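You operate a simulated robot arm through the tools that you are given. There is no shell and no other tool. Be economical: measure what you need, move in short steps, check, and stop when the job is done.

The job below is to be done with a simulated robot arm. You get a single attempt, and the scene is never put back.

## Task
Put the red capped pipe from the window sill on top of the blue tile panel and the blue capped pipe on the top of the pipe casing. Put the beaker in the sink. Put the cup hinge on the middle of the plywood table. Take the single cream carton and put it on the middle of the plywood table. Turn the lamp head to 90. Open the brush box lid. Do these in any order. Set down upright: beaker, cup hinge, single cream carton.
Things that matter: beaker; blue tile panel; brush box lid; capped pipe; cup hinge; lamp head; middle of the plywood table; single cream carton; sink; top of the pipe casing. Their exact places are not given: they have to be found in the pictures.

It is judged by the outcome, as a careful person would: the job done as asked, and still so three seconds after it is handed in. It fails if anything else is knocked over, pushed out of place, dropped, spilled or broken. A push-on lid holds only when it is set on centred and level and pressed home; a screw cap is set on level and turned clockwise until tight.

## Robot
A 6-joint arm with a two-finger gripper on a trunk, on a base that drives. Base frame: it is fixed to the floor where the robot stands at the start and does not move with it; the origin is under the middle of the robot, x ahead of it, y to its left, z up. Units: m, rad, N and s.
With the tool pointing down near the work surface it reaches from about 0.1 to 0.66 m from the robot's upright axis, wherever it stands. Its first joint turns from -2.897 to 2.897 rad. Places, roughly: beaker (8x8x9 cm) [0.4, -0.3, 0.5]; blue tile panel (25x14x3 cm) [0.6, -0.2, 0.9]; brush box lid [-4.4, 1.8, 0.8]; capped pipe [0.5, 0.25, 1]; cup hinge (4x4x6 cm) [0.2, 1.1, 0.9]; lamp head [-0.1, 2.7, 0.9]; middle of the plywood table [-0.4, 2.7, 0.8]; single cream carton [0.5, 1, 1]; sink [-2.3, -2.7, 0.7]; top of the pipe casing (17x31 cm) [0.46, -0.3, 0.44]. Payload 1.57 kg.
The TCP is the grasp point between the finger pads, 0.021 m short of the fingertips. In the tool frame z runs along the fingers and y along their closing line. The gripper opens to 0.07 m. The gripper's body begins 0.05 m behind the TCP.
Orientation is that of the tool frame in the base frame, as [roll, pitch, yaw] about the fixed x, y, z axes, in that order (R = Rz(yaw) Ry(pitch) Rx(roll)). With the fingers straight down and closing along the base's y, the tool's x points along the base's -x, its y along +y and its z along -z.

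## Interface
- The arm moves only by the tool arm_command. Its argument "motion" is a list of rows, each a list of 6 numbers: the shift along the base's x, y, z in mm, then the turn, a rotation vector about the base's x, y, z in rad. In form: [[x, y, z, rx, ry, rz], ...]. A call has 1 to 12 rows; each row shifts and turns the commanded pose from where the row before left it. "claw" is the closure, from 0 (fully open) to 1 (shut), set as the call begins (left out, the last holds). Each row takes 0.2 s and may step no farther than 0.05 m and 0.15 rad from the row before; otherwise, or with a gripper value out of range, the whole call is refused. A pose out of reach is approached as far as the arm can. The call stops where the force on the tool passes 40 N (or 10 N more than at its start, if that is more) or the arm is blocked; 0.2 s more then pass. The fingers move at their own pace and stop on an object; they squeeze with about 29 N. The grip force told is the motor's: it shows also when the fingers shut on nothing. Time passes only in rows, and 0.2 s behind the last, so rows that do not move let the fingers close. The reply holds the time, the measured pose of the TCP, the force on the tool along the base axes, the opening and the grip force, in the units named above and with some noise, with the torque about the TCP (base axes, N m) and any sound that the robot's microphone picked up.
- Cameras (640 x 400 px; columns grow to the right, rows downward): "scene" is now at [0.0146, 0.1835, 1.4764]; the picture's right is [0.45, -0.89, 0.00], its down [-0.74, -0.37, -0.56] and it looks along [0.50, 0.26, -0.83] (base axes); focal length 217 px, centre (320, 200). "wrist" rides on the gripper at [0.079, 0.004, -0.081] in the tool frame; the picture's right is [-0.05, 1.00, 0.00], its down [-0.67, -0.04, -0.74] and it looks along [-0.74, -0.04, 0.67] (tool axes); focal length 256 px, centre (320, 200).
- capture(camera): a new picture of that camera. The clock stands still meanwhile.
- steer(legs): drives the robot by 1 to 6 legs, each [ahead, left, turn to the left] in m, m and rad, along the robot's own axes; the way and the turn of a leg run together, so that a leg with both is an arc; at most 1.5 m and 3.142 rad a leg. The arm and the cameras ride along, it lands a little off, and it stops where it bumps. It gives what a move gives.
- turn_head(pan, tilt): turns the head with the scene camera to pan (to the left, within 2.705 rad either way) and tilt (down, from -0.506 to 1.204), counted from straight ahead of the robot. It gives what a move gives.
- pixel_to_xyz(camera, pixels): for up to 12 pixels [column, row] of the newest picture of that camera ("zoom" is the newest enlarged one), the place [x, y, z] in the base frame of the surface seen there, good to about 0.002 m, but the place of the scene camera against the robot may be out by one fixed shift of up to 0.018 m in any direction. The clock stands still meanwhile.
- enlarge(camera, box): a new picture of the part [left, top, right, bottom] of that camera's present view, enlarged. The clock stands still meanwhile.
- finish_job(): hands the job in; it is judged then, once.

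Keep the steps short. Do not move on a guess: measure, check each grasp and each placing, and mend mistakes. In all there are 124 turns and 114 pictures (those below and enlarged ones count). Leave the gripper open and the arm clear of the work at the hand-in unless told otherwise, and finish with a single line.

The tools are called by a JSON object that holds its "fn" and its "kwargs". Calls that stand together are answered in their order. arm_command: Moves the arm, as the interface text tells. Its arguments: {"type":"object","properties":{"motion":{"type":"array","items":{"type":"array","items":{"type":"number"}}},"claw":{"type":"number"}},"required":["motion"]} The other tools are called the same way: steer (legs) drives the base; turn_head (pan, tilt) turns the head that bears the scene camera; capture (camera) takes a picture; pixel_to_xyz (camera, pixels) gives the place of the surface under pixels of a picture; enlarge (camera, box) takes an enlarged picture of a part of a camera's view; finish_job () hands the job in.

At the start:

```text
t: 0.0
eef_pos: [0.39, 0.1006, 1.2456]
tcp_rot: [-3.14, 0.0, 3.141]
force: [-0.2, 0.0, -0.9]
ft_torque: [-0.01, 0.01, -0.01]
finger_gap: 0.07
grasp_force: 0.1
robot x, y, heading: [-0.0009, 0.0007, -0.002]
head pan, tilt: [0.469, 0.969]
```

scene: 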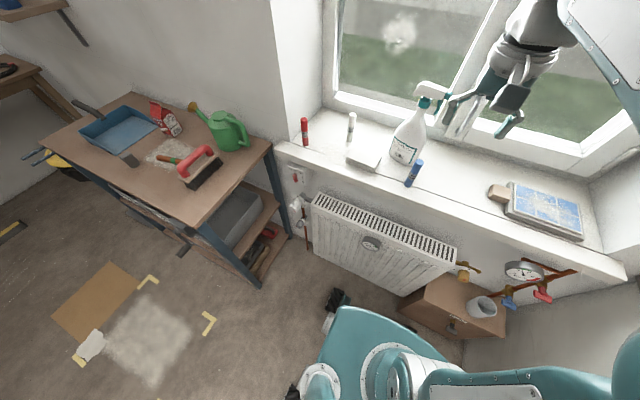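
wrist: 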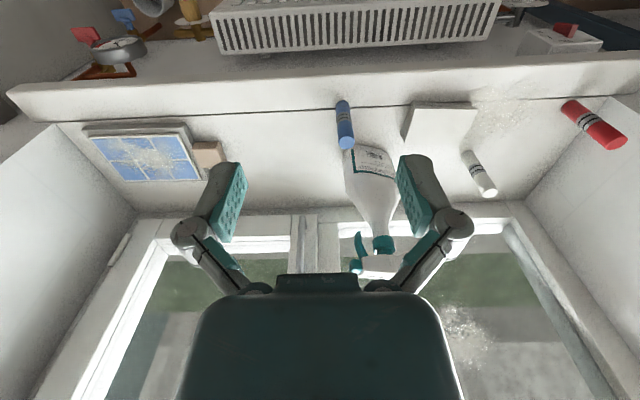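

I see the sill with a red pipe (305,130), a blue one (413,173), the tile panel (545,210), and the casing with the beaker (482,307). I'll enlarge and measure these.

{"fn": "enlarge", "kwargs": {"camera": "scene", "box": [270, 80, 450, 200]}}

{"fn": "enlarge", "kwargs": {"camera": "scene", "box": [390, 160, 630, 350]}}

{"fn": "pixel_to_xyz", "kwargs": {"camera": "scene", "pixels": [[304, 120], [306, 143], [418, 163], [409, 184], [515, 184], [583, 239], [505, 213], [580, 212], [482, 298], [440, 280], [505, 335], [405, 310]]}}

{"fn": "pixel_to_xyz", "kwargs": {"camera": "wrist", "pixels": [[343, 103], [348, 145], [568, 105], [618, 143], [580, 112], [345, 118], [90, 135], [188, 133], [200, 180], [125, 180], [145, 155], [300, 130]]}}

```text
3.33 times, centred on (360, 140) of scene
```

zoom: 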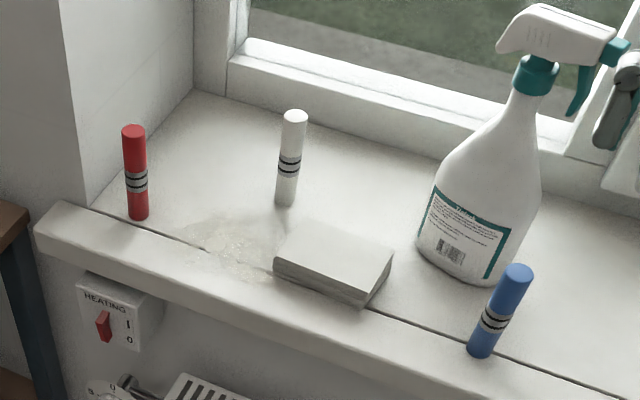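

```text
2.11 times, centred on (510, 255) of scene
```

zoom: 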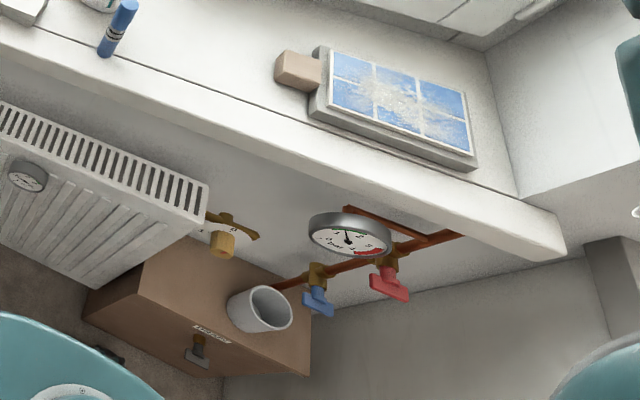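

```text
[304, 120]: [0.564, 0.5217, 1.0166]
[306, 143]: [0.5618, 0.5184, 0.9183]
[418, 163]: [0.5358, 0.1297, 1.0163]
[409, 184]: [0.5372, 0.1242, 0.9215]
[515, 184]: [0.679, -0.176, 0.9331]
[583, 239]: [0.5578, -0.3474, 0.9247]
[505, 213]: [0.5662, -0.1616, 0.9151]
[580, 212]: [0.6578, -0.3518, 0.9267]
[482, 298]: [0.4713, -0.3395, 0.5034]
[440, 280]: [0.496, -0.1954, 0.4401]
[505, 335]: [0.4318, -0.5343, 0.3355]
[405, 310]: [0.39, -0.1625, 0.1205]
```

```text
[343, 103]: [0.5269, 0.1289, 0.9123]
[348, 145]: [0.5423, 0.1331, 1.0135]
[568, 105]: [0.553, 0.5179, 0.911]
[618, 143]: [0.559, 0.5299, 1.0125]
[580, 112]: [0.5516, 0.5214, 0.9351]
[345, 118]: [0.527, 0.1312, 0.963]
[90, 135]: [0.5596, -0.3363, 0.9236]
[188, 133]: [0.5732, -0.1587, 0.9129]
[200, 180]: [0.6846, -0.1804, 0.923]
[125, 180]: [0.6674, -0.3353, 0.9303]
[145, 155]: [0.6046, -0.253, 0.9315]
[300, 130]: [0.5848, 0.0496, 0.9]
```

Pipes are about 2 cm wide and 11 cm tall. Next I measure the bottle, the sill edges and the casing surroundings.

{"fn": "pixel_to_xyz", "kwargs": {"camera": "scene", "pixels": [[398, 160], [418, 165], [425, 140], [432, 90], [392, 150], [350, 115], [379, 168], [497, 193], [388, 180], [300, 155], [600, 270], [285, 145]]}}

{"fn": "pixel_to_xyz", "kwargs": {"camera": "zoom", "pixels": [[150, 245], [300, 300], [310, 350], [270, 310], [232, 300], [290, 318], [350, 235], [390, 285], [320, 295], [215, 245], [180, 250], [110, 290]]}}

{"fn": "pixel_to_xyz", "kwargs": {"camera": "wrist", "pixels": [[348, 170], [395, 200], [400, 170], [375, 255], [360, 265], [440, 105], [410, 140], [480, 190], [207, 155], [120, 55], [85, 35], [195, 30]]}}

```text
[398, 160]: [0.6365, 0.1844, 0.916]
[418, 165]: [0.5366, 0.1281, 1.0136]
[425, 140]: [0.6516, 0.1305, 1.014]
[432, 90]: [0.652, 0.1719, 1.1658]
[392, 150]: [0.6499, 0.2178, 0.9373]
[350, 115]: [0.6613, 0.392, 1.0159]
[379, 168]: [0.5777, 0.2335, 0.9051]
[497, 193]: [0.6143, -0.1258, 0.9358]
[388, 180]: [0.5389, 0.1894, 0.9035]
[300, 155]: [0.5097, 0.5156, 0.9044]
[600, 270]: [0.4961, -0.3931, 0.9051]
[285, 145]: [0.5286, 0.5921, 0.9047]
```

```text
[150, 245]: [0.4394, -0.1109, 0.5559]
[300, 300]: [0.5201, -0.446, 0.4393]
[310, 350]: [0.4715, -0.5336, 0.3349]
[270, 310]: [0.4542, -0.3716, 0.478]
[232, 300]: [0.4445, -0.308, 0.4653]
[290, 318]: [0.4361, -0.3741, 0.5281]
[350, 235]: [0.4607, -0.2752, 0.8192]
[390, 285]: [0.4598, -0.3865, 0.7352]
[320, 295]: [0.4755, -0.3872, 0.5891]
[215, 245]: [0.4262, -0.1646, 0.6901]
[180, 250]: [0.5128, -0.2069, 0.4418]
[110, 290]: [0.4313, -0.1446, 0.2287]
```

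```text
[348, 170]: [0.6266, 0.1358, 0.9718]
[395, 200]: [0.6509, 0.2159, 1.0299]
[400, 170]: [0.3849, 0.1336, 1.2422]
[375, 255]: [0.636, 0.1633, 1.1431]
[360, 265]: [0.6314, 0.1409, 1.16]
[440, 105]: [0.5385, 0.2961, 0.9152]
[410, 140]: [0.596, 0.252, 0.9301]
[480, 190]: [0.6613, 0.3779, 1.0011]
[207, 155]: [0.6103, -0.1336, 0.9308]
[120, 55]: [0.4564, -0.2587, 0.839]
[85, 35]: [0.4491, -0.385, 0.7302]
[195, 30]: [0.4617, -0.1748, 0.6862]
```

The blue pipe stands at about (0.537, 0.131) and the bottle front is at x≈0.62, so I'll come in tilted 45° from the robot's side. First I tilt and move to a stand-off point.

{"fn": "arm_command", "kwargs": {"motion": [[0, 5, -10, 0, -0.131, 0], [0, 5, -15, 0, -0.131, 0], [0, 5, -20, 0, -0.131, 0], [10, 5, -30, 0, -0.131, 0], [10, 5, -30, 0, -0.131, 0], [20, 5, -30, 0, -0.13, 0], [10, 0, -20, 0, 0, 0]], "claw": 0}}

{"fn": "capture", "kwargs": {"camera": "wrist"}}

{"fn": "pixel_to_xyz", "kwargs": {"camera": "scene", "pixels": [[418, 163], [413, 173]]}}

```text
t: 1.6
eef_pos: [0.4393, 0.1279, 1.0921]
tcp_rot: [-3.139, 0.786, -3.139]
force: [-0.2, 0.3, 0.0]
ft_torque: [-0.02, 0.01, 0.01]
finger_gap: 0.0699
grasp_force: 0.1
robot x, y, heading: [-0.001, 0.0028, -0.0]
head pan, tilt: [0.469, 0.969]
```

```text
109 pictures are left
```

wrist: 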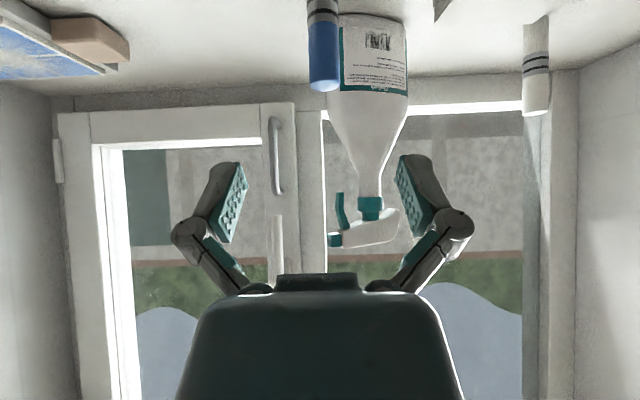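

```text
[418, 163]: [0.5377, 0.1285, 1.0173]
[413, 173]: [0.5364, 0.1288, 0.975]
```

The pipe top shows at (325,88) in the wrist view. I measure its edges.

{"fn": "pixel_to_xyz", "kwargs": {"camera": "wrist", "pixels": [[325, 86], [311, 70], [338, 70], [324, 70], [324, 40]]}}

```text
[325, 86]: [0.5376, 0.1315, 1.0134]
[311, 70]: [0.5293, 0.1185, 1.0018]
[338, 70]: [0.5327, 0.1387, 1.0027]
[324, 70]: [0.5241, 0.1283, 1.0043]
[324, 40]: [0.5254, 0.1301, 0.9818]
```

Pipe centre is about (0.536, 0.130). I go down and then diagonally in to z 0.965, then close.

{"fn": "arm_command", "kwargs": {"motion": [[0, 2, -30, 0, 0, 0], [25, 0, -25, 0, 0, 0], [25, 0, -25, 0, 0, 0], [25, 0, -25, 0, 0, 0], [22, 0, -22, 0, 0, 0], [0, 0, 0, 0, 0, 0]]}}

{"fn": "arm_command", "kwargs": {"motion": [[0, 0, 0, 0, 0, 0], [0, 0, 0, 0, 0, 0], [0, 0, 0, 0, 0, 0]], "claw": 1}}

{"fn": "capture", "kwargs": {"camera": "wrist"}}

```text
t: 3.0
eef_pos: [0.5384, 0.1317, 0.9617]
tcp_rot: [3.141, 0.785, 3.141]
force: [-0.5, 0.0, 0.1]
ft_torque: [0.01, -0.01, -0.02]
finger_gap: 0.0697
grasp_force: 0.0
robot x, y, heading: [0.0004, 0.0012, 0.0]
head pan, tilt: [0.469, 0.969]
```

```text
t: 3.8
eef_pos: [0.5384, 0.1328, 0.9625]
tcp_rot: [-3.138, 0.788, -3.141]
force: [2.0, 0.0, 11.6]
ft_torque: [0.01, -0.22, -0.01]
finger_gap: 0.0234
grasp_force: 28.6
robot x, y, heading: [0.0, 0.0007, -0.001]
head pan, tilt: [0.469, 0.969]
```

```text
108 pictures are left
```

wrist: 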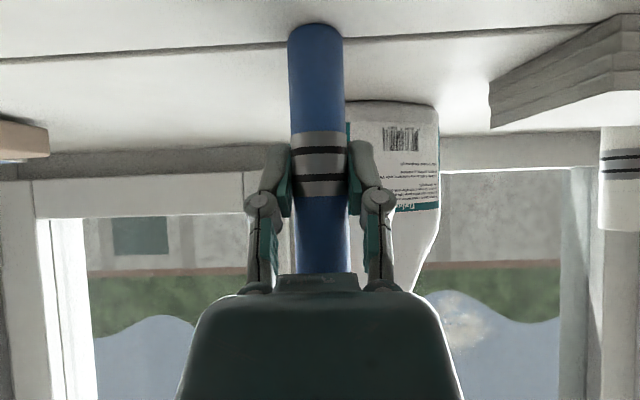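

Gripped (gap 23 mm). I lift, check, and draw back clear of the sill.

{"fn": "arm_command", "kwargs": {"motion": [[0, 0, 20, 0, 0, 0], [0, 0, 40, 0, 0, 0], [-40, 0, 30, 0, 0, 0], [-50, -20, 0, 0, 0, 0], [-50, -40, 0, 0, 0, 0], [-50, -40, 0, 0, 0, 0], [-30, -40, 0, 0, 0, 0], [0, -45, -10, 0, 0, 0], [0, -45, -20, 0, 0, 0], [0, -45, -30, 0, 0, 0], [0, -45, -40, 0, 0, 0], [0, -23, -40, 0, 0, 0]]}}

{"fn": "turn_head", "kwargs": {"pan": -0.4, "tilt": 0.95}}

{"fn": "capture", "kwargs": {"camera": "scene"}}

```text
refused: row 4 steps farther than a row can; nothing moved
```

```text
t: 5.0
eef_pos: [0.5393, 0.1308, 0.9628]
tcp_rot: [-3.139, 0.787, -3.14]
force: [5.4, -1.4, 18.4]
ft_torque: [-0.01, -0.52, 0.0]
finger_gap: 0.0234
grasp_force: 29.1
robot x, y, heading: [0.0008, -0.0003, 0.001]
head pan, tilt: [-0.4, 0.949]
```

```text
107 pictures are left
```

scene: 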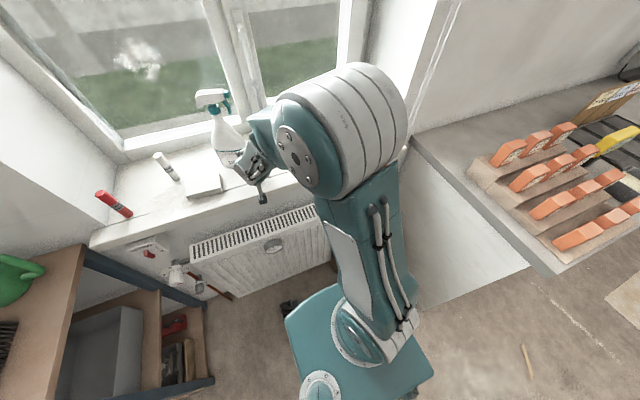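

One row was too long; I split it into shorter steps.

{"fn": "arm_command", "kwargs": {"motion": [[0, 0, 20, 0, 0, 0], [0, 0, 40, 0, 0, 0], [-35, 0, 30, 0, 0, 0], [-45, -10, 0, 0, 0, 0], [-40, -25, 0, 0, 0, 0], [-35, -35, 0, 0, 0, 0], [-30, -38, 0, 0, 0, 0], [0, -45, -10, 0, 0, 0], [0, -45, -20, 0, 0, 0], [0, -35, -30, 0, 0, 0], [0, -30, -40, 0, 0, 0], [0, -23, -40, 0, 0, 0]]}}

{"fn": "capture", "kwargs": {"camera": "scene"}}

{"fn": "capture", "kwargs": {"camera": "wrist"}}

```text
t: 7.6
eef_pos: [0.3794, -0.1632, 0.9314]
tcp_rot: [3.132, 0.785, 3.128]
force: [-0.3, -0.9, 0.4]
ft_torque: [0.01, -0.02, 0.0]
finger_gap: 0.0232
grasp_force: 29.0
out of reach, approached as far as the arm can: row 7, 8, 9, 10, 11
robot x, y, heading: [0.0002, 0.0003, -0.003]
head pan, tilt: [-0.4, 0.949]
```

```text
106 pictures are left
```

scene: 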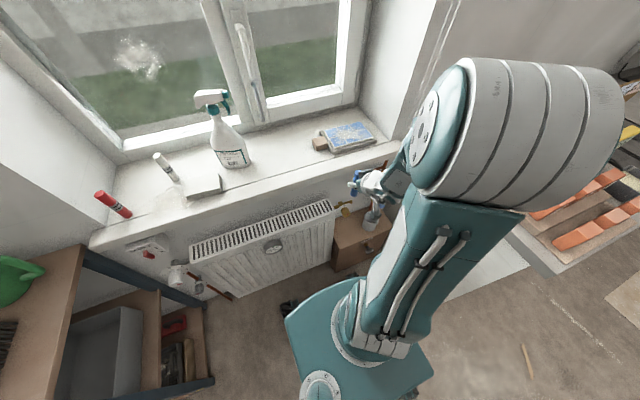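

```text
105 pictures are left
```

wrist: 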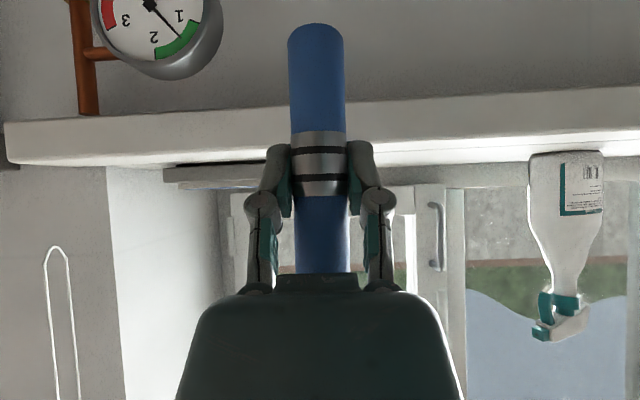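

The arm can't fold this close. I back the base up 0.25 m for room.

{"fn": "steer", "kwargs": {"legs": [[-0.25, 0, 0]]}}

{"fn": "turn_head", "kwargs": {"pan": 0.1, "tilt": 0.8}}

{"fn": "capture", "kwargs": {"camera": "scene"}}

```text
t: 9.4
eef_pos: [0.1262, -0.1611, 0.9327]
tcp_rot: [3.141, 0.787, -3.14]
force: [0.0, 0.7, -0.4]
ft_torque: [0.01, 0.01, -0.02]
finger_gap: 0.0233
grasp_force: 29.0
robot x, y, heading: [-0.2557, 0.0009, -0.002]
head pan, tilt: [-0.4, 0.949]
```

```text
t: 10.3
eef_pos: [0.1251, -0.1596, 0.9313]
tcp_rot: [-3.141, 0.785, -3.141]
force: [-0.1, 0.0, -1.3]
ft_torque: [0.01, 0.02, -0.04]
finger_gap: 0.023
grasp_force: 29.1
robot x, y, heading: [-0.2534, 0.0002, -0.001]
head pan, tilt: [0.099, 0.799]
```

```text
104 pictures are left
```

scene: 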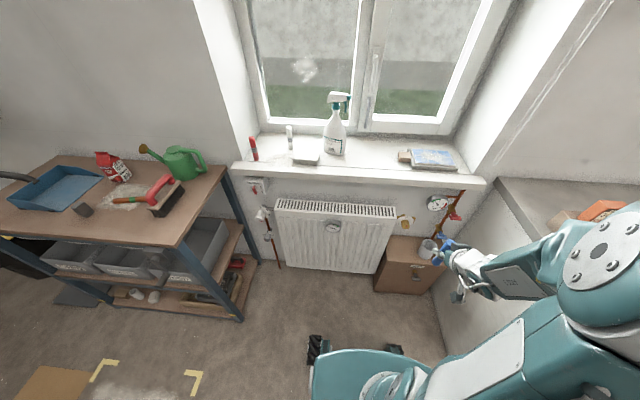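

I measure the casing top and the beaker again from here.

{"fn": "enlarge", "kwargs": {"camera": "scene", "box": [360, 180, 480, 300]}}

{"fn": "pixel_to_xyz", "kwargs": {"camera": "scene", "pixels": [[390, 250], [395, 240], [410, 262], [430, 265], [385, 262], [426, 246], [428, 256]]}}

```text
3.33 times, centred on (420, 240) of scene
```

zoom: 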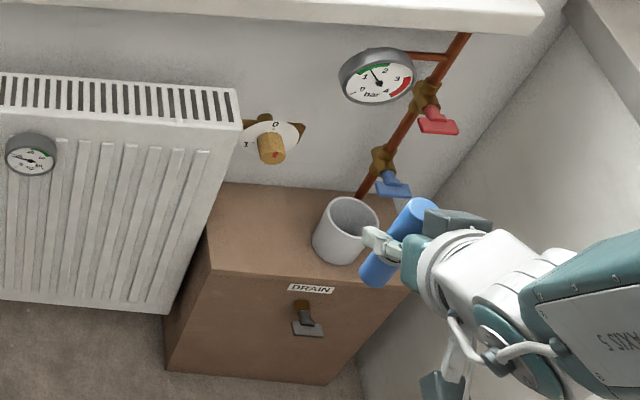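

```text
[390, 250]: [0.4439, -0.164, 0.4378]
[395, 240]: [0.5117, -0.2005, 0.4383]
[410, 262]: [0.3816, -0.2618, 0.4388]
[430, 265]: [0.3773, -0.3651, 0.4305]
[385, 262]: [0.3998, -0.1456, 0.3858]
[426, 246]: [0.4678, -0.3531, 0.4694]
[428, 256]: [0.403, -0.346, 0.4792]
```

Casing top z≈0.438, front edge x≈0.378. I lower in free space to (0.30, −0.22, 0.62).

{"fn": "arm_command", "kwargs": {"motion": [[20, -10, -40, 0, 0, 0], [20, -10, -40, 0, 0, 0], [20, -10, -40, 0, 0, 0], [25, -10, -40, 0, 0, 0], [25, -10, -40, 0, 0, 0], [25, -10, -40, 0, 0, 0], [25, 0, -40, 0, 0, 0], [15, 0, -30, 0, 0, 0]]}}

{"fn": "arm_command", "kwargs": {"motion": [[35, 0, -10, 0, 0, 0], [40, 0, -20, 0, 0, 0], [40, 0, -20, 0, 0, 0], [25, 0, -20, 0, 0, 0]]}}

{"fn": "enlarge", "kwargs": {"camera": "scene", "box": [360, 180, 480, 300]}}

{"fn": "capture", "kwargs": {"camera": "wrist"}}

```text
t: 12.2
eef_pos: [0.2988, -0.2216, 0.6235]
tcp_rot: [3.142, 0.783, 3.14]
force: [-0.1, -0.5, -1.6]
ft_torque: [0.03, -0.03, -0.04]
finger_gap: 0.0233
grasp_force: 28.8
robot x, y, heading: [-0.2538, -0.001, 0.004]
head pan, tilt: [0.099, 0.799]
```

```text
t: 13.2
eef_pos: [0.4392, -0.2213, 0.5505]
tcp_rot: [3.141, 0.784, 3.14]
force: [-0.1, -0.6, -0.7]
ft_torque: [0.0, -0.01, 0.0]
finger_gap: 0.0232
grasp_force: 29.1
robot x, y, heading: [-0.2548, 0.0018, -0.005]
head pan, tilt: [0.099, 0.799]
```

```text
3.33 times, centred on (420, 240) of scene
```

zoom: 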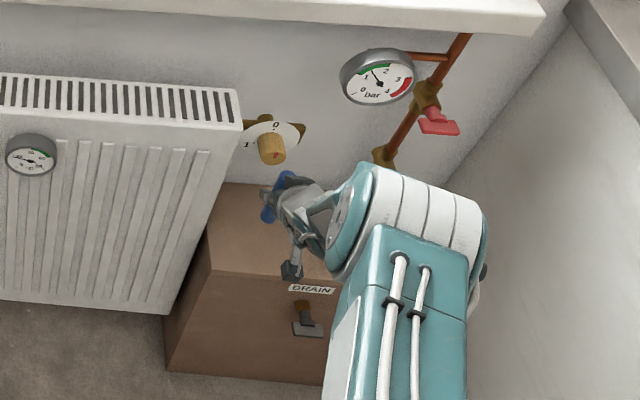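

```text
101 pictures are left
```

wrist: 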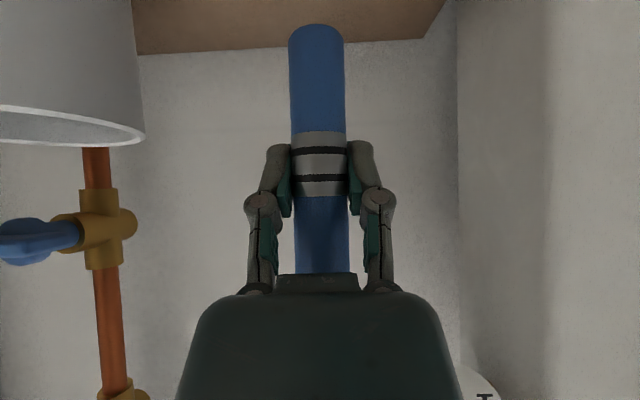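

The pipe hangs upright over the casing. I check the beaker's near rim at (143,130), then lower.

{"fn": "pixel_to_xyz", "kwargs": {"camera": "wrist", "pixels": [[143, 132], [60, 142], [20, 130], [200, 45], [320, 40]]}}

{"fn": "arm_command", "kwargs": {"motion": [[0, 0, -25, 0, 0, 0], [0, 0, -15, 0, 0, 0], [0, 0, -8, 0, 0, 0], [0, 0, -4, 0, 0, 0], [0, 0, -3, 0, 0, 0]]}}

```text
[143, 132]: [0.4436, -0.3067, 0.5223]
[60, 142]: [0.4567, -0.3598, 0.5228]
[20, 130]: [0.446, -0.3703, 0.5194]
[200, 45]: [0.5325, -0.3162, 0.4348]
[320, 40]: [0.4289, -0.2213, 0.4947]
```

```text
t: 14.3
eef_pos: [0.4426, -0.2191, 0.4977]
tcp_rot: [-3.141, 0.788, 3.141]
force: [-0.2, 1.1, 9.2]
ft_torque: [-0.1, 0.06, -0.01]
finger_gap: 0.0231
grasp_force: 28.8
robot x, y, heading: [-0.2554, 0.0001, 0.001]
head pan, tilt: [0.099, 0.799]
```

Contact (9 N up). I open and withdraw back and up.

{"fn": "arm_command", "kwargs": {"motion": [[0, 0, 0, 0, 0, 0], [0, 0, 0, 0, 0, 0]], "claw": 0.1}}

{"fn": "arm_command", "kwargs": {"motion": [[-25, 0, 15, 0, 0, 0], [-35, 0, 35, 0, 0, 0], [-35, 0, 35, 0, 0, 0], [-35, 0, 35, 0, 0, 0]]}}

{"fn": "capture", "kwargs": {"camera": "wrist"}}

```text
t: 14.9
eef_pos: [0.4411, -0.2203, 0.4965]
tcp_rot: [3.141, 0.783, 3.142]
force: [0.0, 0.0, 0.7]
ft_torque: [0.02, -0.03, -0.01]
finger_gap: 0.0632
grasp_force: 0.1
robot x, y, heading: [-0.251, 0.0001, -0.001]
head pan, tilt: [0.099, 0.799]
```

```text
t: 15.9
eef_pos: [0.309, -0.22, 0.6162]
tcp_rot: [3.141, 0.784, 3.14]
force: [-0.5, -0.2, -0.3]
ft_torque: [-0.01, 0.01, 0.0]
finger_gap: 0.0634
grasp_force: 0.1
robot x, y, heading: [-0.2583, -0.0006, 0.003]
head pan, tilt: [0.099, 0.799]
```

```text
100 pictures are left
```

wrist: 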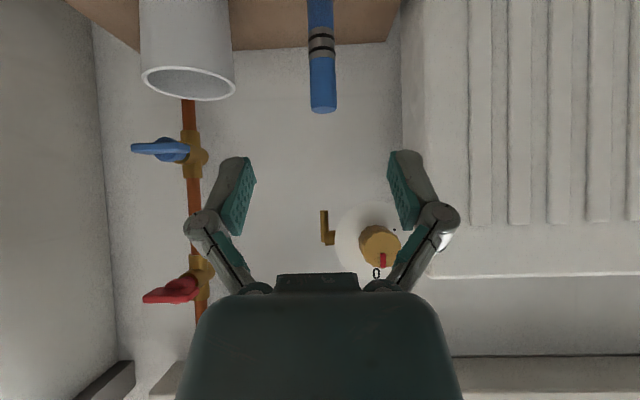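

Blue pipe stands on the casing. Next I raise the arm and measure the bench edge before driving left for the red pipe.

{"fn": "arm_command", "kwargs": {"motion": [[-20, 0, 45, 0, 0, 0], [-20, 0, 45, 0, 0, 0], [-20, 0, 45, 0, 0, 0], [-20, 0, 45, 0, 0, 0], [-10, 30, 38, 0, 0, 0], [0, 30, 38, 0, 0, 0], [0, 30, 38, 0, 0, 0], [0, 30, 38, 0, 0, 0], [0, 30, 38, 0, 0, 0], [0, 30, 38, 0, 0, 0], [0, 20, 38, 0, 0, 0], [0, 20, 38, 0, 0, 0]], "claw": 0}}

{"fn": "capture", "kwargs": {"camera": "scene"}}

{"fn": "pixel_to_xyz", "kwargs": {"camera": "scene", "pixels": [[178, 246], [224, 170], [240, 320], [253, 145], [431, 158], [410, 162], [455, 168], [418, 150], [405, 157]]}}

```text
t: 18.6
eef_pos: [0.2223, 0.0077, 1.1015]
tcp_rot: [3.048, 0.783, 3.056]
force: [-0.3, -4.1, -1.4]
ft_torque: [0.13, -0.05, 0.22]
finger_gap: 0.0701
grasp_force: 0.1
robot x, y, heading: [-0.2568, 0.0043, 0.003]
head pan, tilt: [0.099, 0.799]
```

```text
99 pictures are left
```

scene: 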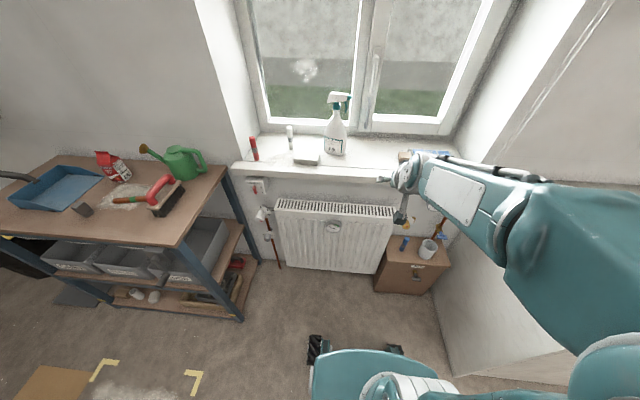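

```text
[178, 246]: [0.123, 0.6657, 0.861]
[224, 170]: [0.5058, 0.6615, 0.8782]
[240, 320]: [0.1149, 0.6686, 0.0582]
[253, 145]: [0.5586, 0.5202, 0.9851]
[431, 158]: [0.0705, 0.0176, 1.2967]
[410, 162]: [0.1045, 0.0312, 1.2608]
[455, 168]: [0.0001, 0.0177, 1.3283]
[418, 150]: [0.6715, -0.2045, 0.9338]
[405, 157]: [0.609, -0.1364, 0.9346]
```

Bench side is y≈0.66. I drive to about (−0.05, 0.28).

{"fn": "steer", "kwargs": {"legs": [[0, 0.28, 0], [0.2, 0, 0]]}}

{"fn": "capture", "kwargs": {"camera": "wrist"}}

```text
t: 21.7
eef_pos: [0.4208, 0.2742, 1.1019]
tcp_rot: [-3.141, 0.784, 3.133]
force: [0.6, -1.1, -0.1]
ft_torque: [0.01, 0.0, 0.03]
finger_gap: 0.0699
grasp_force: 0.0
robot x, y, heading: [-0.0559, 0.2767, -0.011]
head pan, tilt: [0.099, 0.799]
```

```text
98 pictures are left
```

wrist: 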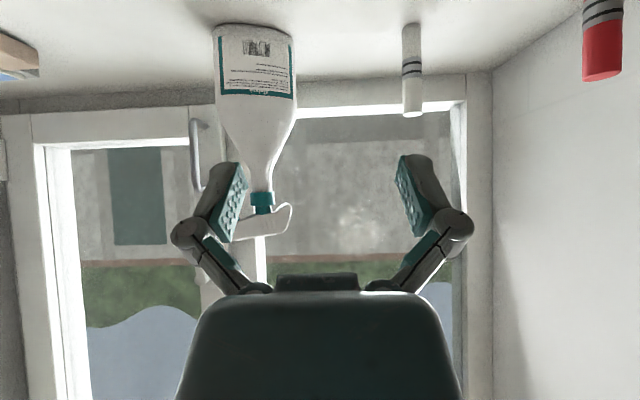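

Red pipe top at (602,75). I move across to line up with it.

{"fn": "arm_command", "kwargs": {"motion": [[0, 45, 0, 0, 0, 0], [0, 45, 0, 0, 0, 0], [0, 45, 0, 0, 0, 0], [0, 45, 0, 0, 0, 0], [0, 45, 0, 0, 0, 0], [0, 20, -20, 0, 0, 0.011]]}}

{"fn": "capture", "kwargs": {"camera": "wrist"}}

{"fn": "pixel_to_xyz", "kwargs": {"camera": "wrist", "pixels": [[322, 70], [311, 60], [335, 60], [322, 78], [328, 60]]}}

```text
t: 23.1
eef_pos: [0.4206, 0.5206, 1.0827]
tcp_rot: [3.141, 0.784, -3.139]
force: [0.2, 0.6, 0.0]
ft_torque: [0.0, 0.02, 0.01]
finger_gap: 0.0698
grasp_force: 0.0
robot x, y, heading: [-0.0573, 0.2757, -0.009]
head pan, tilt: [0.099, 0.799]
```

```text
97 pictures are left
```

wrist: 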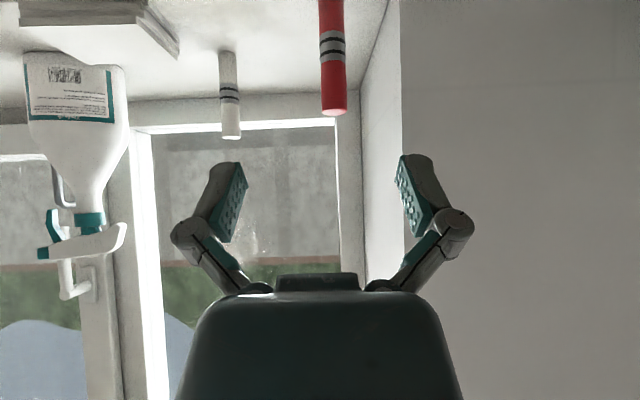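

```text
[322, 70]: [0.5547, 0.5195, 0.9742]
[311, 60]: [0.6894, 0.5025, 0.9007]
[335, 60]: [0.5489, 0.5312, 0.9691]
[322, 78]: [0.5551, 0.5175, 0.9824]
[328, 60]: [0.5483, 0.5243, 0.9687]
```

Pipe centre ≈ (0.560, 0.529). I approach along the tool axis and close.

{"fn": "arm_command", "kwargs": {"motion": [[19, 8, 0, 0, 0, 0], [30, 0, -30, 0, 0, 0], [30, 0, -30, 0, 0, 0], [30, 0, -30, 0, 0, 0], [30, 0, -30, 0, 0, 0], [0, 0, 0, 0, 0, 0]]}}

{"fn": "capture", "kwargs": {"camera": "wrist"}}

```text
t: 24.5
eef_pos: [0.561, 0.5289, 0.9606]
tcp_rot: [3.141, 0.784, -3.141]
force: [0.4, -0.2, -0.2]
ft_torque: [-0.01, -0.01, -0.02]
finger_gap: 0.07
grasp_force: 0.1
robot x, y, heading: [-0.0558, 0.2817, -0.009]
head pan, tilt: [0.099, 0.799]
```

```text
96 pictures are left
```

wrist: 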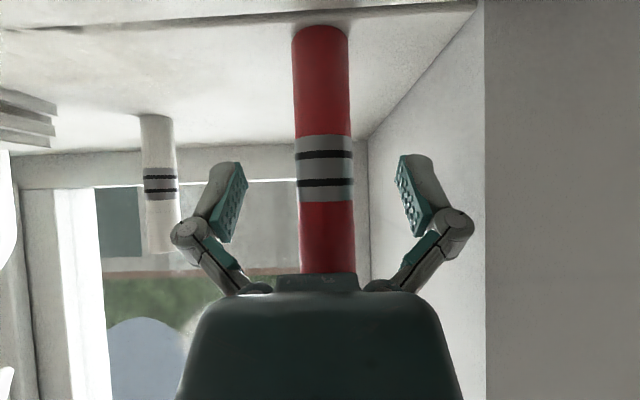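

Well centred. I close, lift 90 mm and draw back out of the recess.

{"fn": "arm_command", "kwargs": {"motion": [[0, 0, 0, 0, 0, 0], [0, 0, 0, 0, 0, 0], [0, 0, 0, 0, 0, 0], [0, 0, 25, 0, 0, 0], [0, 0, 45, 0, 0, 0], [0, 0, 45, 0, 0, 0], [-20, 0, 40, 0, 0, 0], [-40, 0, 20, 0, 0, 0], [-45, 0, 0, 0, 0, 0], [-35, 0, 0, 0, 0, 0]], "claw": 1}}

{"fn": "steer", "kwargs": {"legs": [[0, -0.45, 0.01]]}}

{"fn": "turn_head", "kwargs": {"pan": 0.0, "tilt": 0.75}}

{"fn": "capture", "kwargs": {"camera": "scene"}}

{"fn": "capture", "kwargs": {"camera": "wrist"}}

```text
t: 26.7
eef_pos: [0.4202, 0.5242, 1.1374]
tcp_rot: [3.138, 0.786, -3.141]
force: [0.7, 0.5, -1.2]
ft_torque: [0.0, -0.02, -0.02]
finger_gap: 0.0232
grasp_force: 29.2
robot x, y, heading: [-0.0571, 0.2769, -0.007]
head pan, tilt: [0.099, 0.799]
```

```text
t: 29.4
eef_pos: [0.4161, 0.0794, 1.1368]
tcp_rot: [-3.138, 0.784, -3.139]
force: [0.3, 0.8, -1.5]
ft_torque: [0.01, 0.0, 0.01]
finger_gap: 0.0233
grasp_force: 28.5
robot x, y, heading: [-0.0614, -0.17, -0.012]
head pan, tilt: [0.099, 0.799]
```

```text
t: 30.1
eef_pos: [0.4161, 0.079, 1.1379]
tcp_rot: [3.14, 0.783, -3.14]
force: [0.1, 0.1, -1.6]
ft_torque: [0.02, -0.01, -0.02]
finger_gap: 0.023
grasp_force: 28.7
robot x, y, heading: [-0.0597, -0.1669, -0.011]
head pan, tilt: [0.0, 0.75]
```

```text
95 pictures are left
```

scene: 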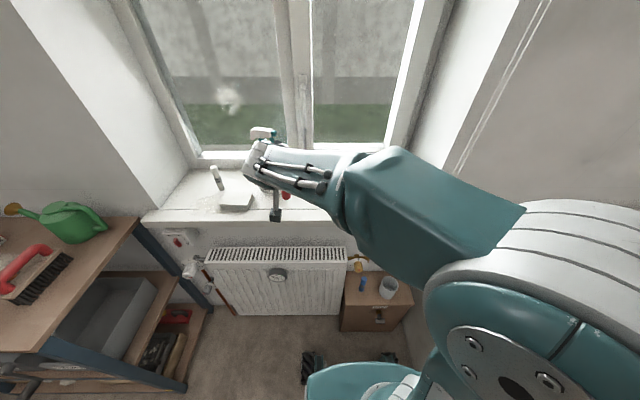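

```text
94 pictures are left
```

wrist: 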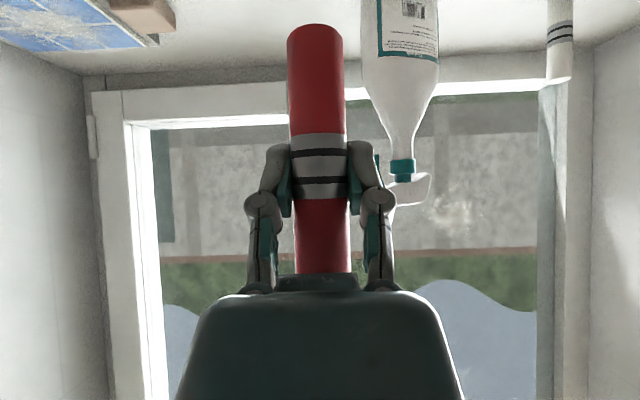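

Red pipe is held. I move right over the panel's front and look.

{"fn": "arm_command", "kwargs": {"motion": [[0, -47, 0, 0, 0, 0], [0, -47, 0, 0, 0, 0], [0, -47, 0, 0, 0, 0], [0, -47, 0, 0, 0, 0], [0, -47, 0, 0, 0, 0], [0, -47, 0, 0, 0, 0], [0, -47, 0, 0, 0, 0]]}}

{"fn": "capture", "kwargs": {"camera": "wrist"}}

{"fn": "capture", "kwargs": {"camera": "scene"}}

{"fn": "pixel_to_xyz", "kwargs": {"camera": "wrist", "pixels": [[230, 30], [270, 30], [370, 30], [400, 20], [270, 50], [370, 50], [230, 10], [400, 50], [240, 50], [270, 15]]}}

```text
t: 31.7
eef_pos: [0.4171, -0.2551, 1.1374]
tcp_rot: [3.135, 0.786, 3.137]
force: [0.7, -0.7, -0.8]
ft_torque: [0.03, 0.0, 0.04]
finger_gap: 0.0231
grasp_force: 29.2
robot x, y, heading: [-0.0603, -0.1675, -0.006]
head pan, tilt: [0.0, 0.75]
```

```text
93 pictures are left
```

wrist: 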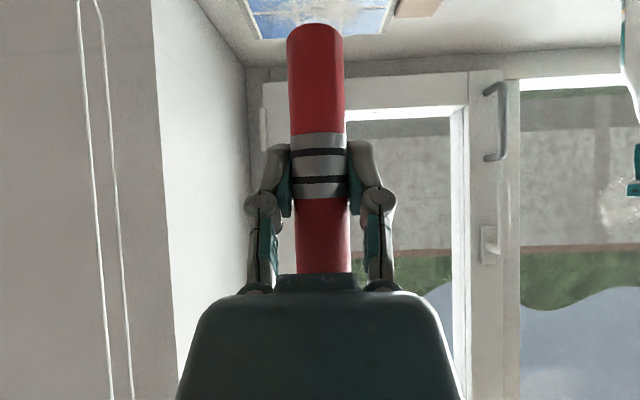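

```text
92 pictures are left
```

scene: 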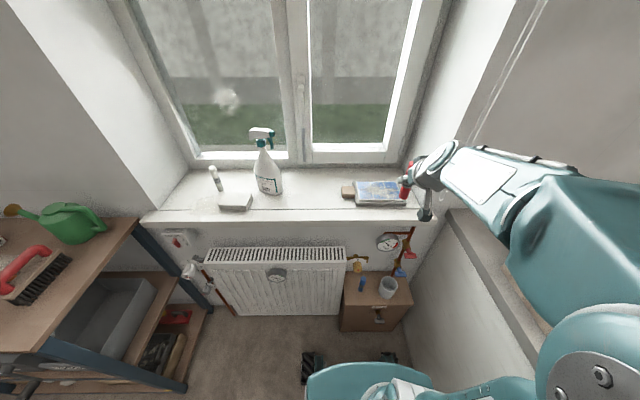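

```text
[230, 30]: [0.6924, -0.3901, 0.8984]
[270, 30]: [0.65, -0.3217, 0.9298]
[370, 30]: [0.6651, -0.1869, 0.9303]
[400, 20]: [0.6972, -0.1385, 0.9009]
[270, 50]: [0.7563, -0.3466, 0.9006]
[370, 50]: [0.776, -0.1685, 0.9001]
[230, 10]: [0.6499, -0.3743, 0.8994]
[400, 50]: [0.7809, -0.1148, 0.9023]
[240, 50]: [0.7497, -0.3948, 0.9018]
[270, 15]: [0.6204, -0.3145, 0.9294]
```

Panel top is level at z≈0.930, centre ≈ (0.61, −0.25). I move over it and lower to TCP z≈1.00.

{"fn": "arm_command", "kwargs": {"motion": [[45, 2, -10, 0, 0, 0], [45, 2, -10, 0, 0, 0], [45, 0, -15, 0, 0, 0], [45, 0, -20, 0, 0, 0], [10, 0, -40, 0, 0, 0], [0, 0, -30, 0, 0, 0]]}}

{"fn": "capture", "kwargs": {"camera": "wrist"}}

{"fn": "enlarge", "kwargs": {"camera": "scene", "box": [320, 140, 440, 220]}}

```text
t: 33.1
eef_pos: [0.6061, -0.2478, 1.0121]
tcp_rot: [3.141, 0.784, -3.141]
force: [-1.1, 0.2, -0.6]
ft_torque: [-0.03, 0.0, -0.03]
finger_gap: 0.023
grasp_force: 29.3
robot x, y, heading: [-0.0615, -0.1661, -0.012]
head pan, tilt: [0.0, 0.75]
```

```text
91 pictures are left
```

wrist: 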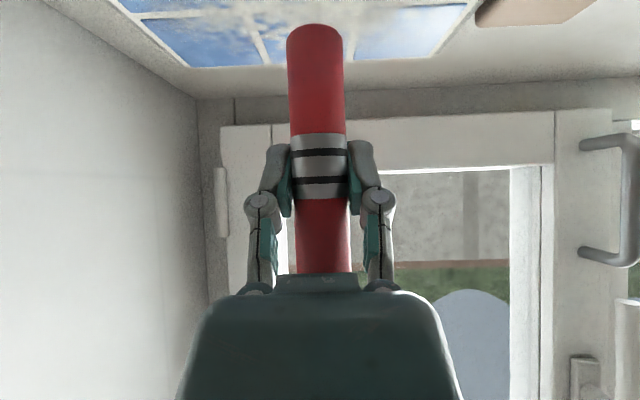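

```text
5.00 times, centred on (380, 180) of scene
```

zoom: 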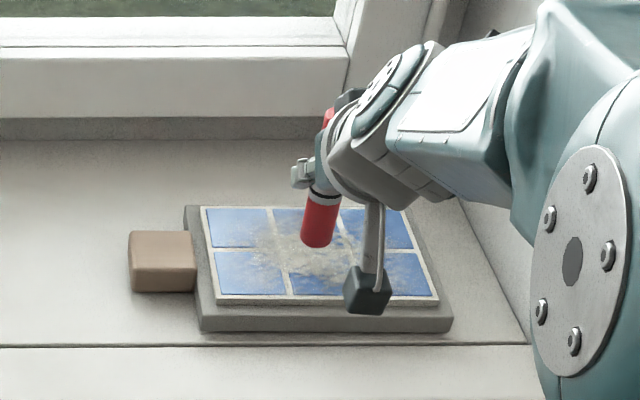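

Lowering gently to contact (expected about TCP z 0.991).

{"fn": "arm_command", "kwargs": {"motion": [[0, 0, -12, 0, 0, 0], [0, 0, -5, 0, 0, 0], [0, 0, -3, 0, 0, 0], [0, 0, -2, 0, 0, 0]]}}

```text
t: 34.1
eef_pos: [0.6077, -0.2473, 0.9926]
tcp_rot: [3.139, 0.789, 3.141]
force: [-4.2, -0.8, 13.2]
ft_torque: [-0.02, 0.13, -0.01]
finger_gap: 0.0232
grasp_force: 28.7
robot x, y, heading: [-0.062, -0.1678, -0.008]
head pan, tilt: [0.0, 0.75]
```

Contact. I open and back out along the tool axis.

{"fn": "arm_command", "kwargs": {"motion": [[0, 0, 1, 0, 0, 0], [0, 0, 0, 0, 0, 0], [0, 0, 0, 0, 0, 0]], "claw": 0.1}}

{"fn": "arm_command", "kwargs": {"motion": [[-20, 0, 15, 0, 0, 0], [-35, 0, 30, 0, 0, 0], [-35, 0, 30, 0, 0, 0], [-35, 0, 30, 0, 0, 0], [-35, 0, 0, 0, 0, 0], [-30, 0, 0, 0, 0, 0]], "claw": 0}}

{"fn": "capture", "kwargs": {"camera": "scene"}}

```text
t: 34.9
eef_pos: [0.6078, -0.2484, 0.9912]
tcp_rot: [3.138, 0.784, 3.14]
force: [0.4, -0.3, 0.0]
ft_torque: [0.0, 0.02, 0.01]
finger_gap: 0.063
grasp_force: 0.1
robot x, y, heading: [-0.0585, -0.1698, -0.011]
head pan, tilt: [0.0, 0.75]
```

```text
t: 36.3
eef_pos: [0.4172, -0.2492, 1.0974]
tcp_rot: [3.138, 0.786, 3.141]
force: [-0.1, -0.1, 0.1]
ft_torque: [0.01, 0.01, -0.01]
finger_gap: 0.0699
grasp_force: 0.2
robot x, y, heading: [-0.0635, -0.1649, -0.011]
head pan, tilt: [0.0, 0.75]
```

```text
89 pictures are left
```

scene: 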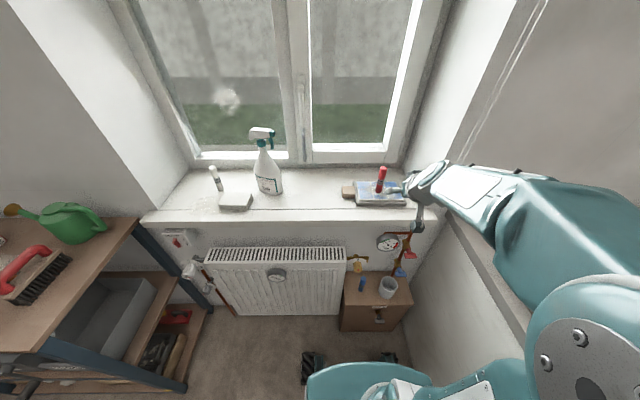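

Red pipe stands on the panel. Next the beaker: I back off 0.12 m, then lower the hand with a tilt of 0.5 rad to look into it.

{"fn": "steer", "kwargs": {"legs": [[-0.13, 0, 0.011]]}}

{"fn": "arm_command", "kwargs": {"motion": [[0, 0, -45, 0, 0, 0], [0, 0, -45, 0, 0, 0], [0, 0, -45, 0, 0, 0], [0, 0, -45, 0, 0, 0], [0, 0, -45, 0, 0.1, 0], [0, 0, -45, 0, 0.1, 0], [0, 0, -45, 0, 0.085, 0], [0, -20, -45, 0, 0, 0], [0, -20, -45, 0, 0, 0], [0, -20, -45, 0, 0, 0]]}}

{"fn": "capture", "kwargs": {"camera": "wrist"}}

```text
t: 37.5
eef_pos: [0.2908, -0.2448, 1.0972]
tcp_rot: [3.139, 0.784, -3.135]
force: [0.6, -0.1, -0.4]
ft_torque: [0.02, -0.03, -0.02]
finger_gap: 0.0701
grasp_force: 0.1
robot x, y, heading: [-0.1899, -0.1687, -0.003]
head pan, tilt: [0.0, 0.75]
```

```text
t: 39.7
eef_pos: [0.2939, -0.3103, 0.6486]
tcp_rot: [3.122, 0.495, -3.14]
force: [-0.7, 0.6, 0.4]
ft_torque: [0.05, -0.02, 0.0]
finger_gap: 0.0699
grasp_force: 0.1
out of reach, approached as far as the arm can: row 10
robot x, y, heading: [-0.1872, -0.1642, -0.0]
head pan, tilt: [0.0, 0.75]
```

```text
88 pictures are left
```

wrist: 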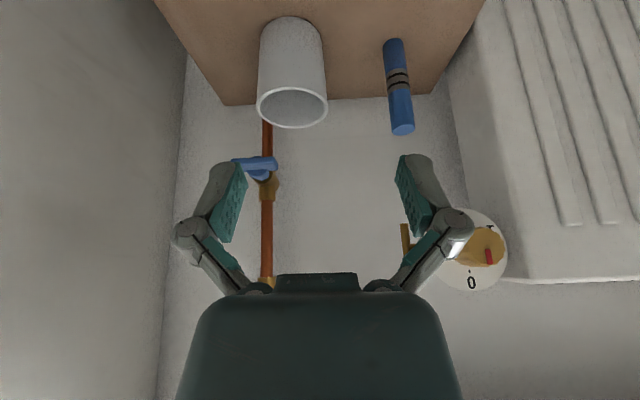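

I measure the beaker rim: left (257,105), right (327,105), front (292,92), back (292,126), and the body.

{"fn": "pixel_to_xyz", "kwargs": {"camera": "wrist", "pixels": [[258, 106], [326, 106], [292, 90], [292, 127], [292, 110], [292, 60], [315, 120], [402, 130], [258, 165], [275, 165], [290, 22]]}}

{"fn": "enlarge", "kwargs": {"camera": "wrist", "box": [220, 0, 440, 180]}}

```text
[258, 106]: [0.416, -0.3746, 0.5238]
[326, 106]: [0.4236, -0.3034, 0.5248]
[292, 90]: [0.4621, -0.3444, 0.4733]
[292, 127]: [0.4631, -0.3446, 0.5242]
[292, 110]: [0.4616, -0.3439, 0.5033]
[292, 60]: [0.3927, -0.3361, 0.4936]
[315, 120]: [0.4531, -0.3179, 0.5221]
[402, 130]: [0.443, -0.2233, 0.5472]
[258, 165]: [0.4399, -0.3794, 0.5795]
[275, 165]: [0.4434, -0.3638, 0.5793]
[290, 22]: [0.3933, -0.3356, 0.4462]
```

```text
2.22 times, centred on (330, 90) of wrist
```

zoom: 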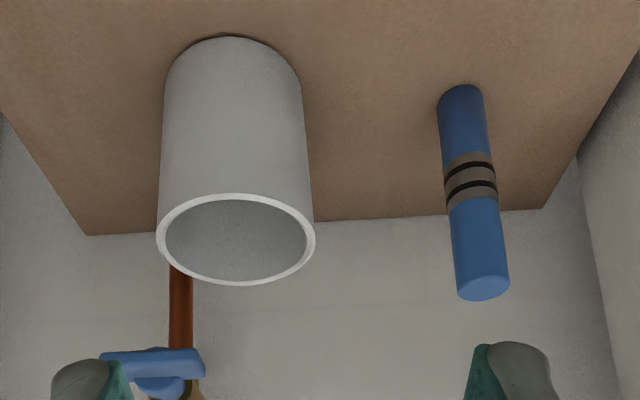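

Beaker centre ≈ (0.430, −0.339), rim z 0.524, outer diameter ≈ 73 mm. I pinch its left wall at (0.43, −0.304), going first above it with the fingers partly closed.

{"fn": "arm_command", "kwargs": {"motion": [[40, 4, -15, 0, 0, 0], [40, 2, -20, 0, 0, 0], [35, 0, -25, 0, 0, 0], [18, 0, -10, 0, 0, 0], [0, 0, 0, 0, 0, 0]], "claw": 0.3}}

{"fn": "capture", "kwargs": {"camera": "wrist"}}

```text
t: 40.9
eef_pos: [0.4233, -0.3015, 0.5764]
tcp_rot: [3.136, 0.501, -3.136]
force: [0.2, -0.8, -0.5]
ft_torque: [0.0, 0.0, 0.01]
finger_gap: 0.0489
grasp_force: 0.1
robot x, y, heading: [-0.1824, -0.1685, -0.0]
head pan, tilt: [0.0, 0.75]
```

```text
86 pictures are left
```

wrist: 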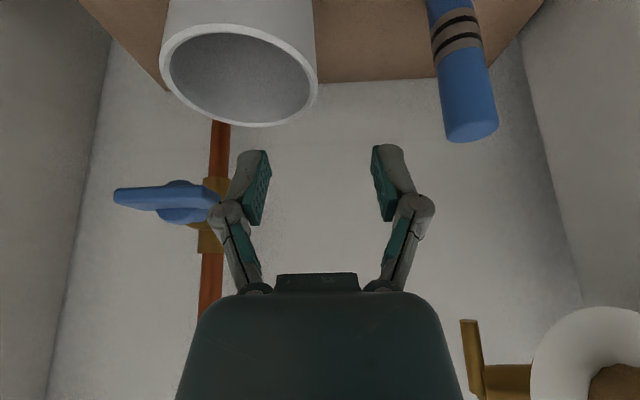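

Aligned: the rim's right edge sits between the fingers. I go down 66 mm in small steps.

{"fn": "arm_command", "kwargs": {"motion": [[5, -2, -25, 0, 0, 0], [2, 0, -20, 0, 0, 0], [0, 0, -12, 0, 0, 0], [0, 0, -9, 0, 0, 0], [0, 0, 0, 0, 0, 0]]}}

{"fn": "capture", "kwargs": {"camera": "wrist"}}

```text
t: 42.1
eef_pos: [0.4324, -0.303, 0.5107]
tcp_rot: [3.136, 0.5, -3.137]
force: [0.0, -0.1, -0.4]
ft_torque: [0.01, -0.04, -0.02]
finger_gap: 0.0491
grasp_force: 0.0
robot x, y, heading: [-0.1894, -0.1704, -0.006]
head pan, tilt: [0.0, 0.75]
```

```text
85 pictures are left
```

wrist: 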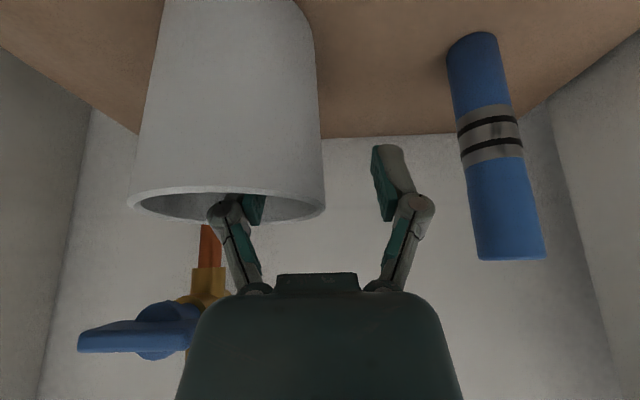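

One finger is inside and one outside. I close, then lift a little to check.

{"fn": "arm_command", "kwargs": {"motion": [[0, 0, 0, 0, 0, 0], [0, 0, 0, 0, 0, 0], [0, 0, 0, 0, 0, 0], [0, 0, 15, 0, 0, 0], [0, 0, 20, 0, 0, 0], [0, 0, 0, 0, 0, 0]], "claw": 1}}

{"fn": "capture", "kwargs": {"camera": "wrist"}}

```text
t: 43.5
eef_pos: [0.4322, -0.3028, 0.5463]
tcp_rot: [3.135, 0.501, -3.136]
force: [-0.4, -0.1, -0.8]
ft_torque: [0.0, 0.0, 0.02]
finger_gap: 0.0075
grasp_force: 28.8
robot x, y, heading: [-0.1868, -0.1682, -0.002]
head pan, tilt: [0.0, 0.75]
```

```text
84 pictures are left
```

wrist: 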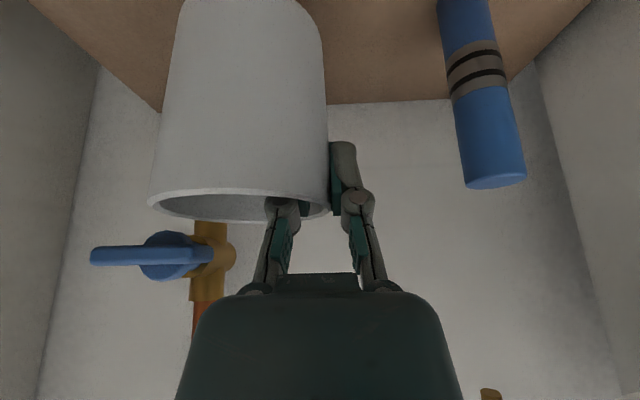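

Beaker lifted and upright. I pull it straight back from under the valve, then back the base away and look for the sink.

{"fn": "arm_command", "kwargs": {"motion": [[-30, 0, 5, 0, 0, 0], [-30, 0, 10, 0, 0, 0], [-30, 0, 25, 0, 0, 0], [-20, 0, 35, 0, 0, 0]]}}

{"fn": "steer", "kwargs": {"legs": [[-0.4, 0, 0]]}}

{"fn": "turn_head", "kwargs": {"pan": -2.2, "tilt": 0.4}}

{"fn": "capture", "kwargs": {"camera": "scene"}}

{"fn": "capture", "kwargs": {"camera": "wrist"}}

```text
t: 44.5
eef_pos: [0.3218, -0.3035, 0.6229]
tcp_rot: [3.134, 0.498, -3.136]
force: [-0.2, -0.2, -0.1]
ft_torque: [-0.02, -0.04, 0.0]
finger_gap: 0.0076
grasp_force: 28.9
robot x, y, heading: [-0.1888, -0.1686, -0.005]
head pan, tilt: [0.0, 0.75]
```

```text
t: 47.0
eef_pos: [-0.0774, -0.3049, 0.6211]
tcp_rot: [3.131, 0.499, 3.14]
force: [-0.8, -0.2, -1.1]
ft_torque: [0.01, 0.0, -0.06]
finger_gap: 0.0073
grasp_force: 29.1
robot x, y, heading: [-0.5857, -0.167, -0.006]
head pan, tilt: [0.0, 0.75]
```

```text
t: 49.1
eef_pos: [-0.0771, -0.3059, 0.623]
tcp_rot: [3.132, 0.499, 3.14]
force: [0.0, 0.3, -0.8]
ft_torque: [-0.01, -0.05, 0.0]
finger_gap: 0.0073
grasp_force: 28.7
robot x, y, heading: [-0.5874, -0.1652, -0.008]
head pan, tilt: [-2.201, 0.4]
```

```text
83 pictures are left
```

scene: 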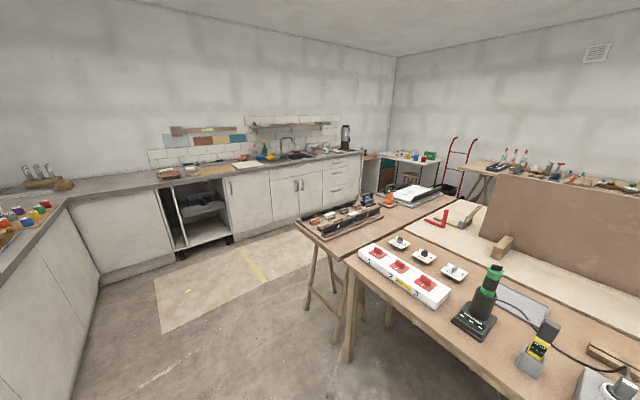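

```text
82 pictures are left
```

wrist: 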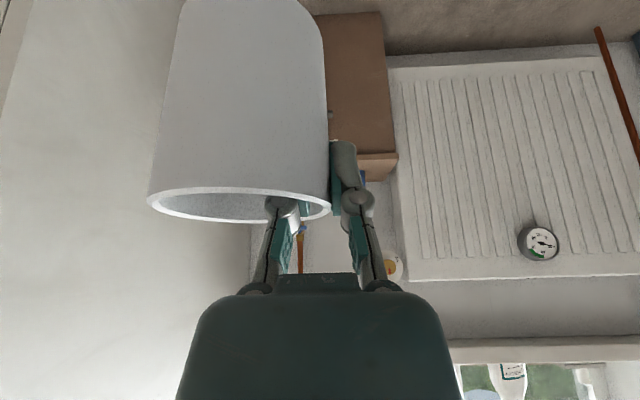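

Sink appears at (297,155). I measure the route: table corners and counter front.

{"fn": "pixel_to_xyz", "kwargs": {"camera": "scene", "pixels": [[297, 154], [300, 225], [347, 262], [305, 300], [348, 358], [170, 250], [232, 232], [300, 205], [355, 190], [150, 270], [110, 280], [430, 330]]}}

{"fn": "enlarge", "kwargs": {"camera": "scene", "box": [210, 110, 390, 230]}}

```text
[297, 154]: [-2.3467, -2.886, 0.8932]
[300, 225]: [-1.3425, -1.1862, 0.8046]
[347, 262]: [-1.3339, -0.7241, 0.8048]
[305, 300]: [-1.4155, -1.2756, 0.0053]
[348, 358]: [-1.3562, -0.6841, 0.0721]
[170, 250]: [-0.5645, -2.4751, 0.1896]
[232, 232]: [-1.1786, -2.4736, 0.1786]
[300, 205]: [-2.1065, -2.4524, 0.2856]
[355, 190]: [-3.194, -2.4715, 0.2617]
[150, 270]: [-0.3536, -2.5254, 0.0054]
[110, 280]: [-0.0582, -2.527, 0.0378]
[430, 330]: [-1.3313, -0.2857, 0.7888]
```

```text
3.33 times, centred on (300, 170) of scene
```

zoom: 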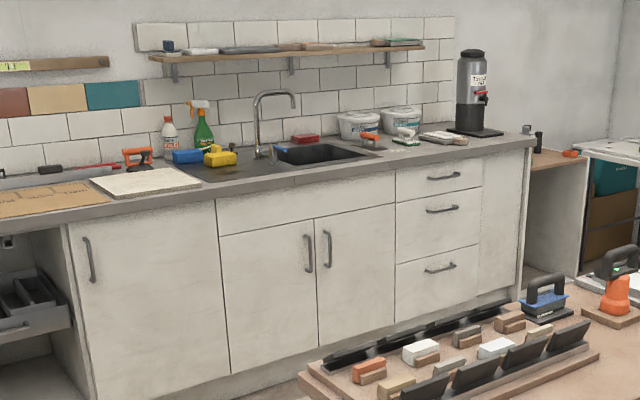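

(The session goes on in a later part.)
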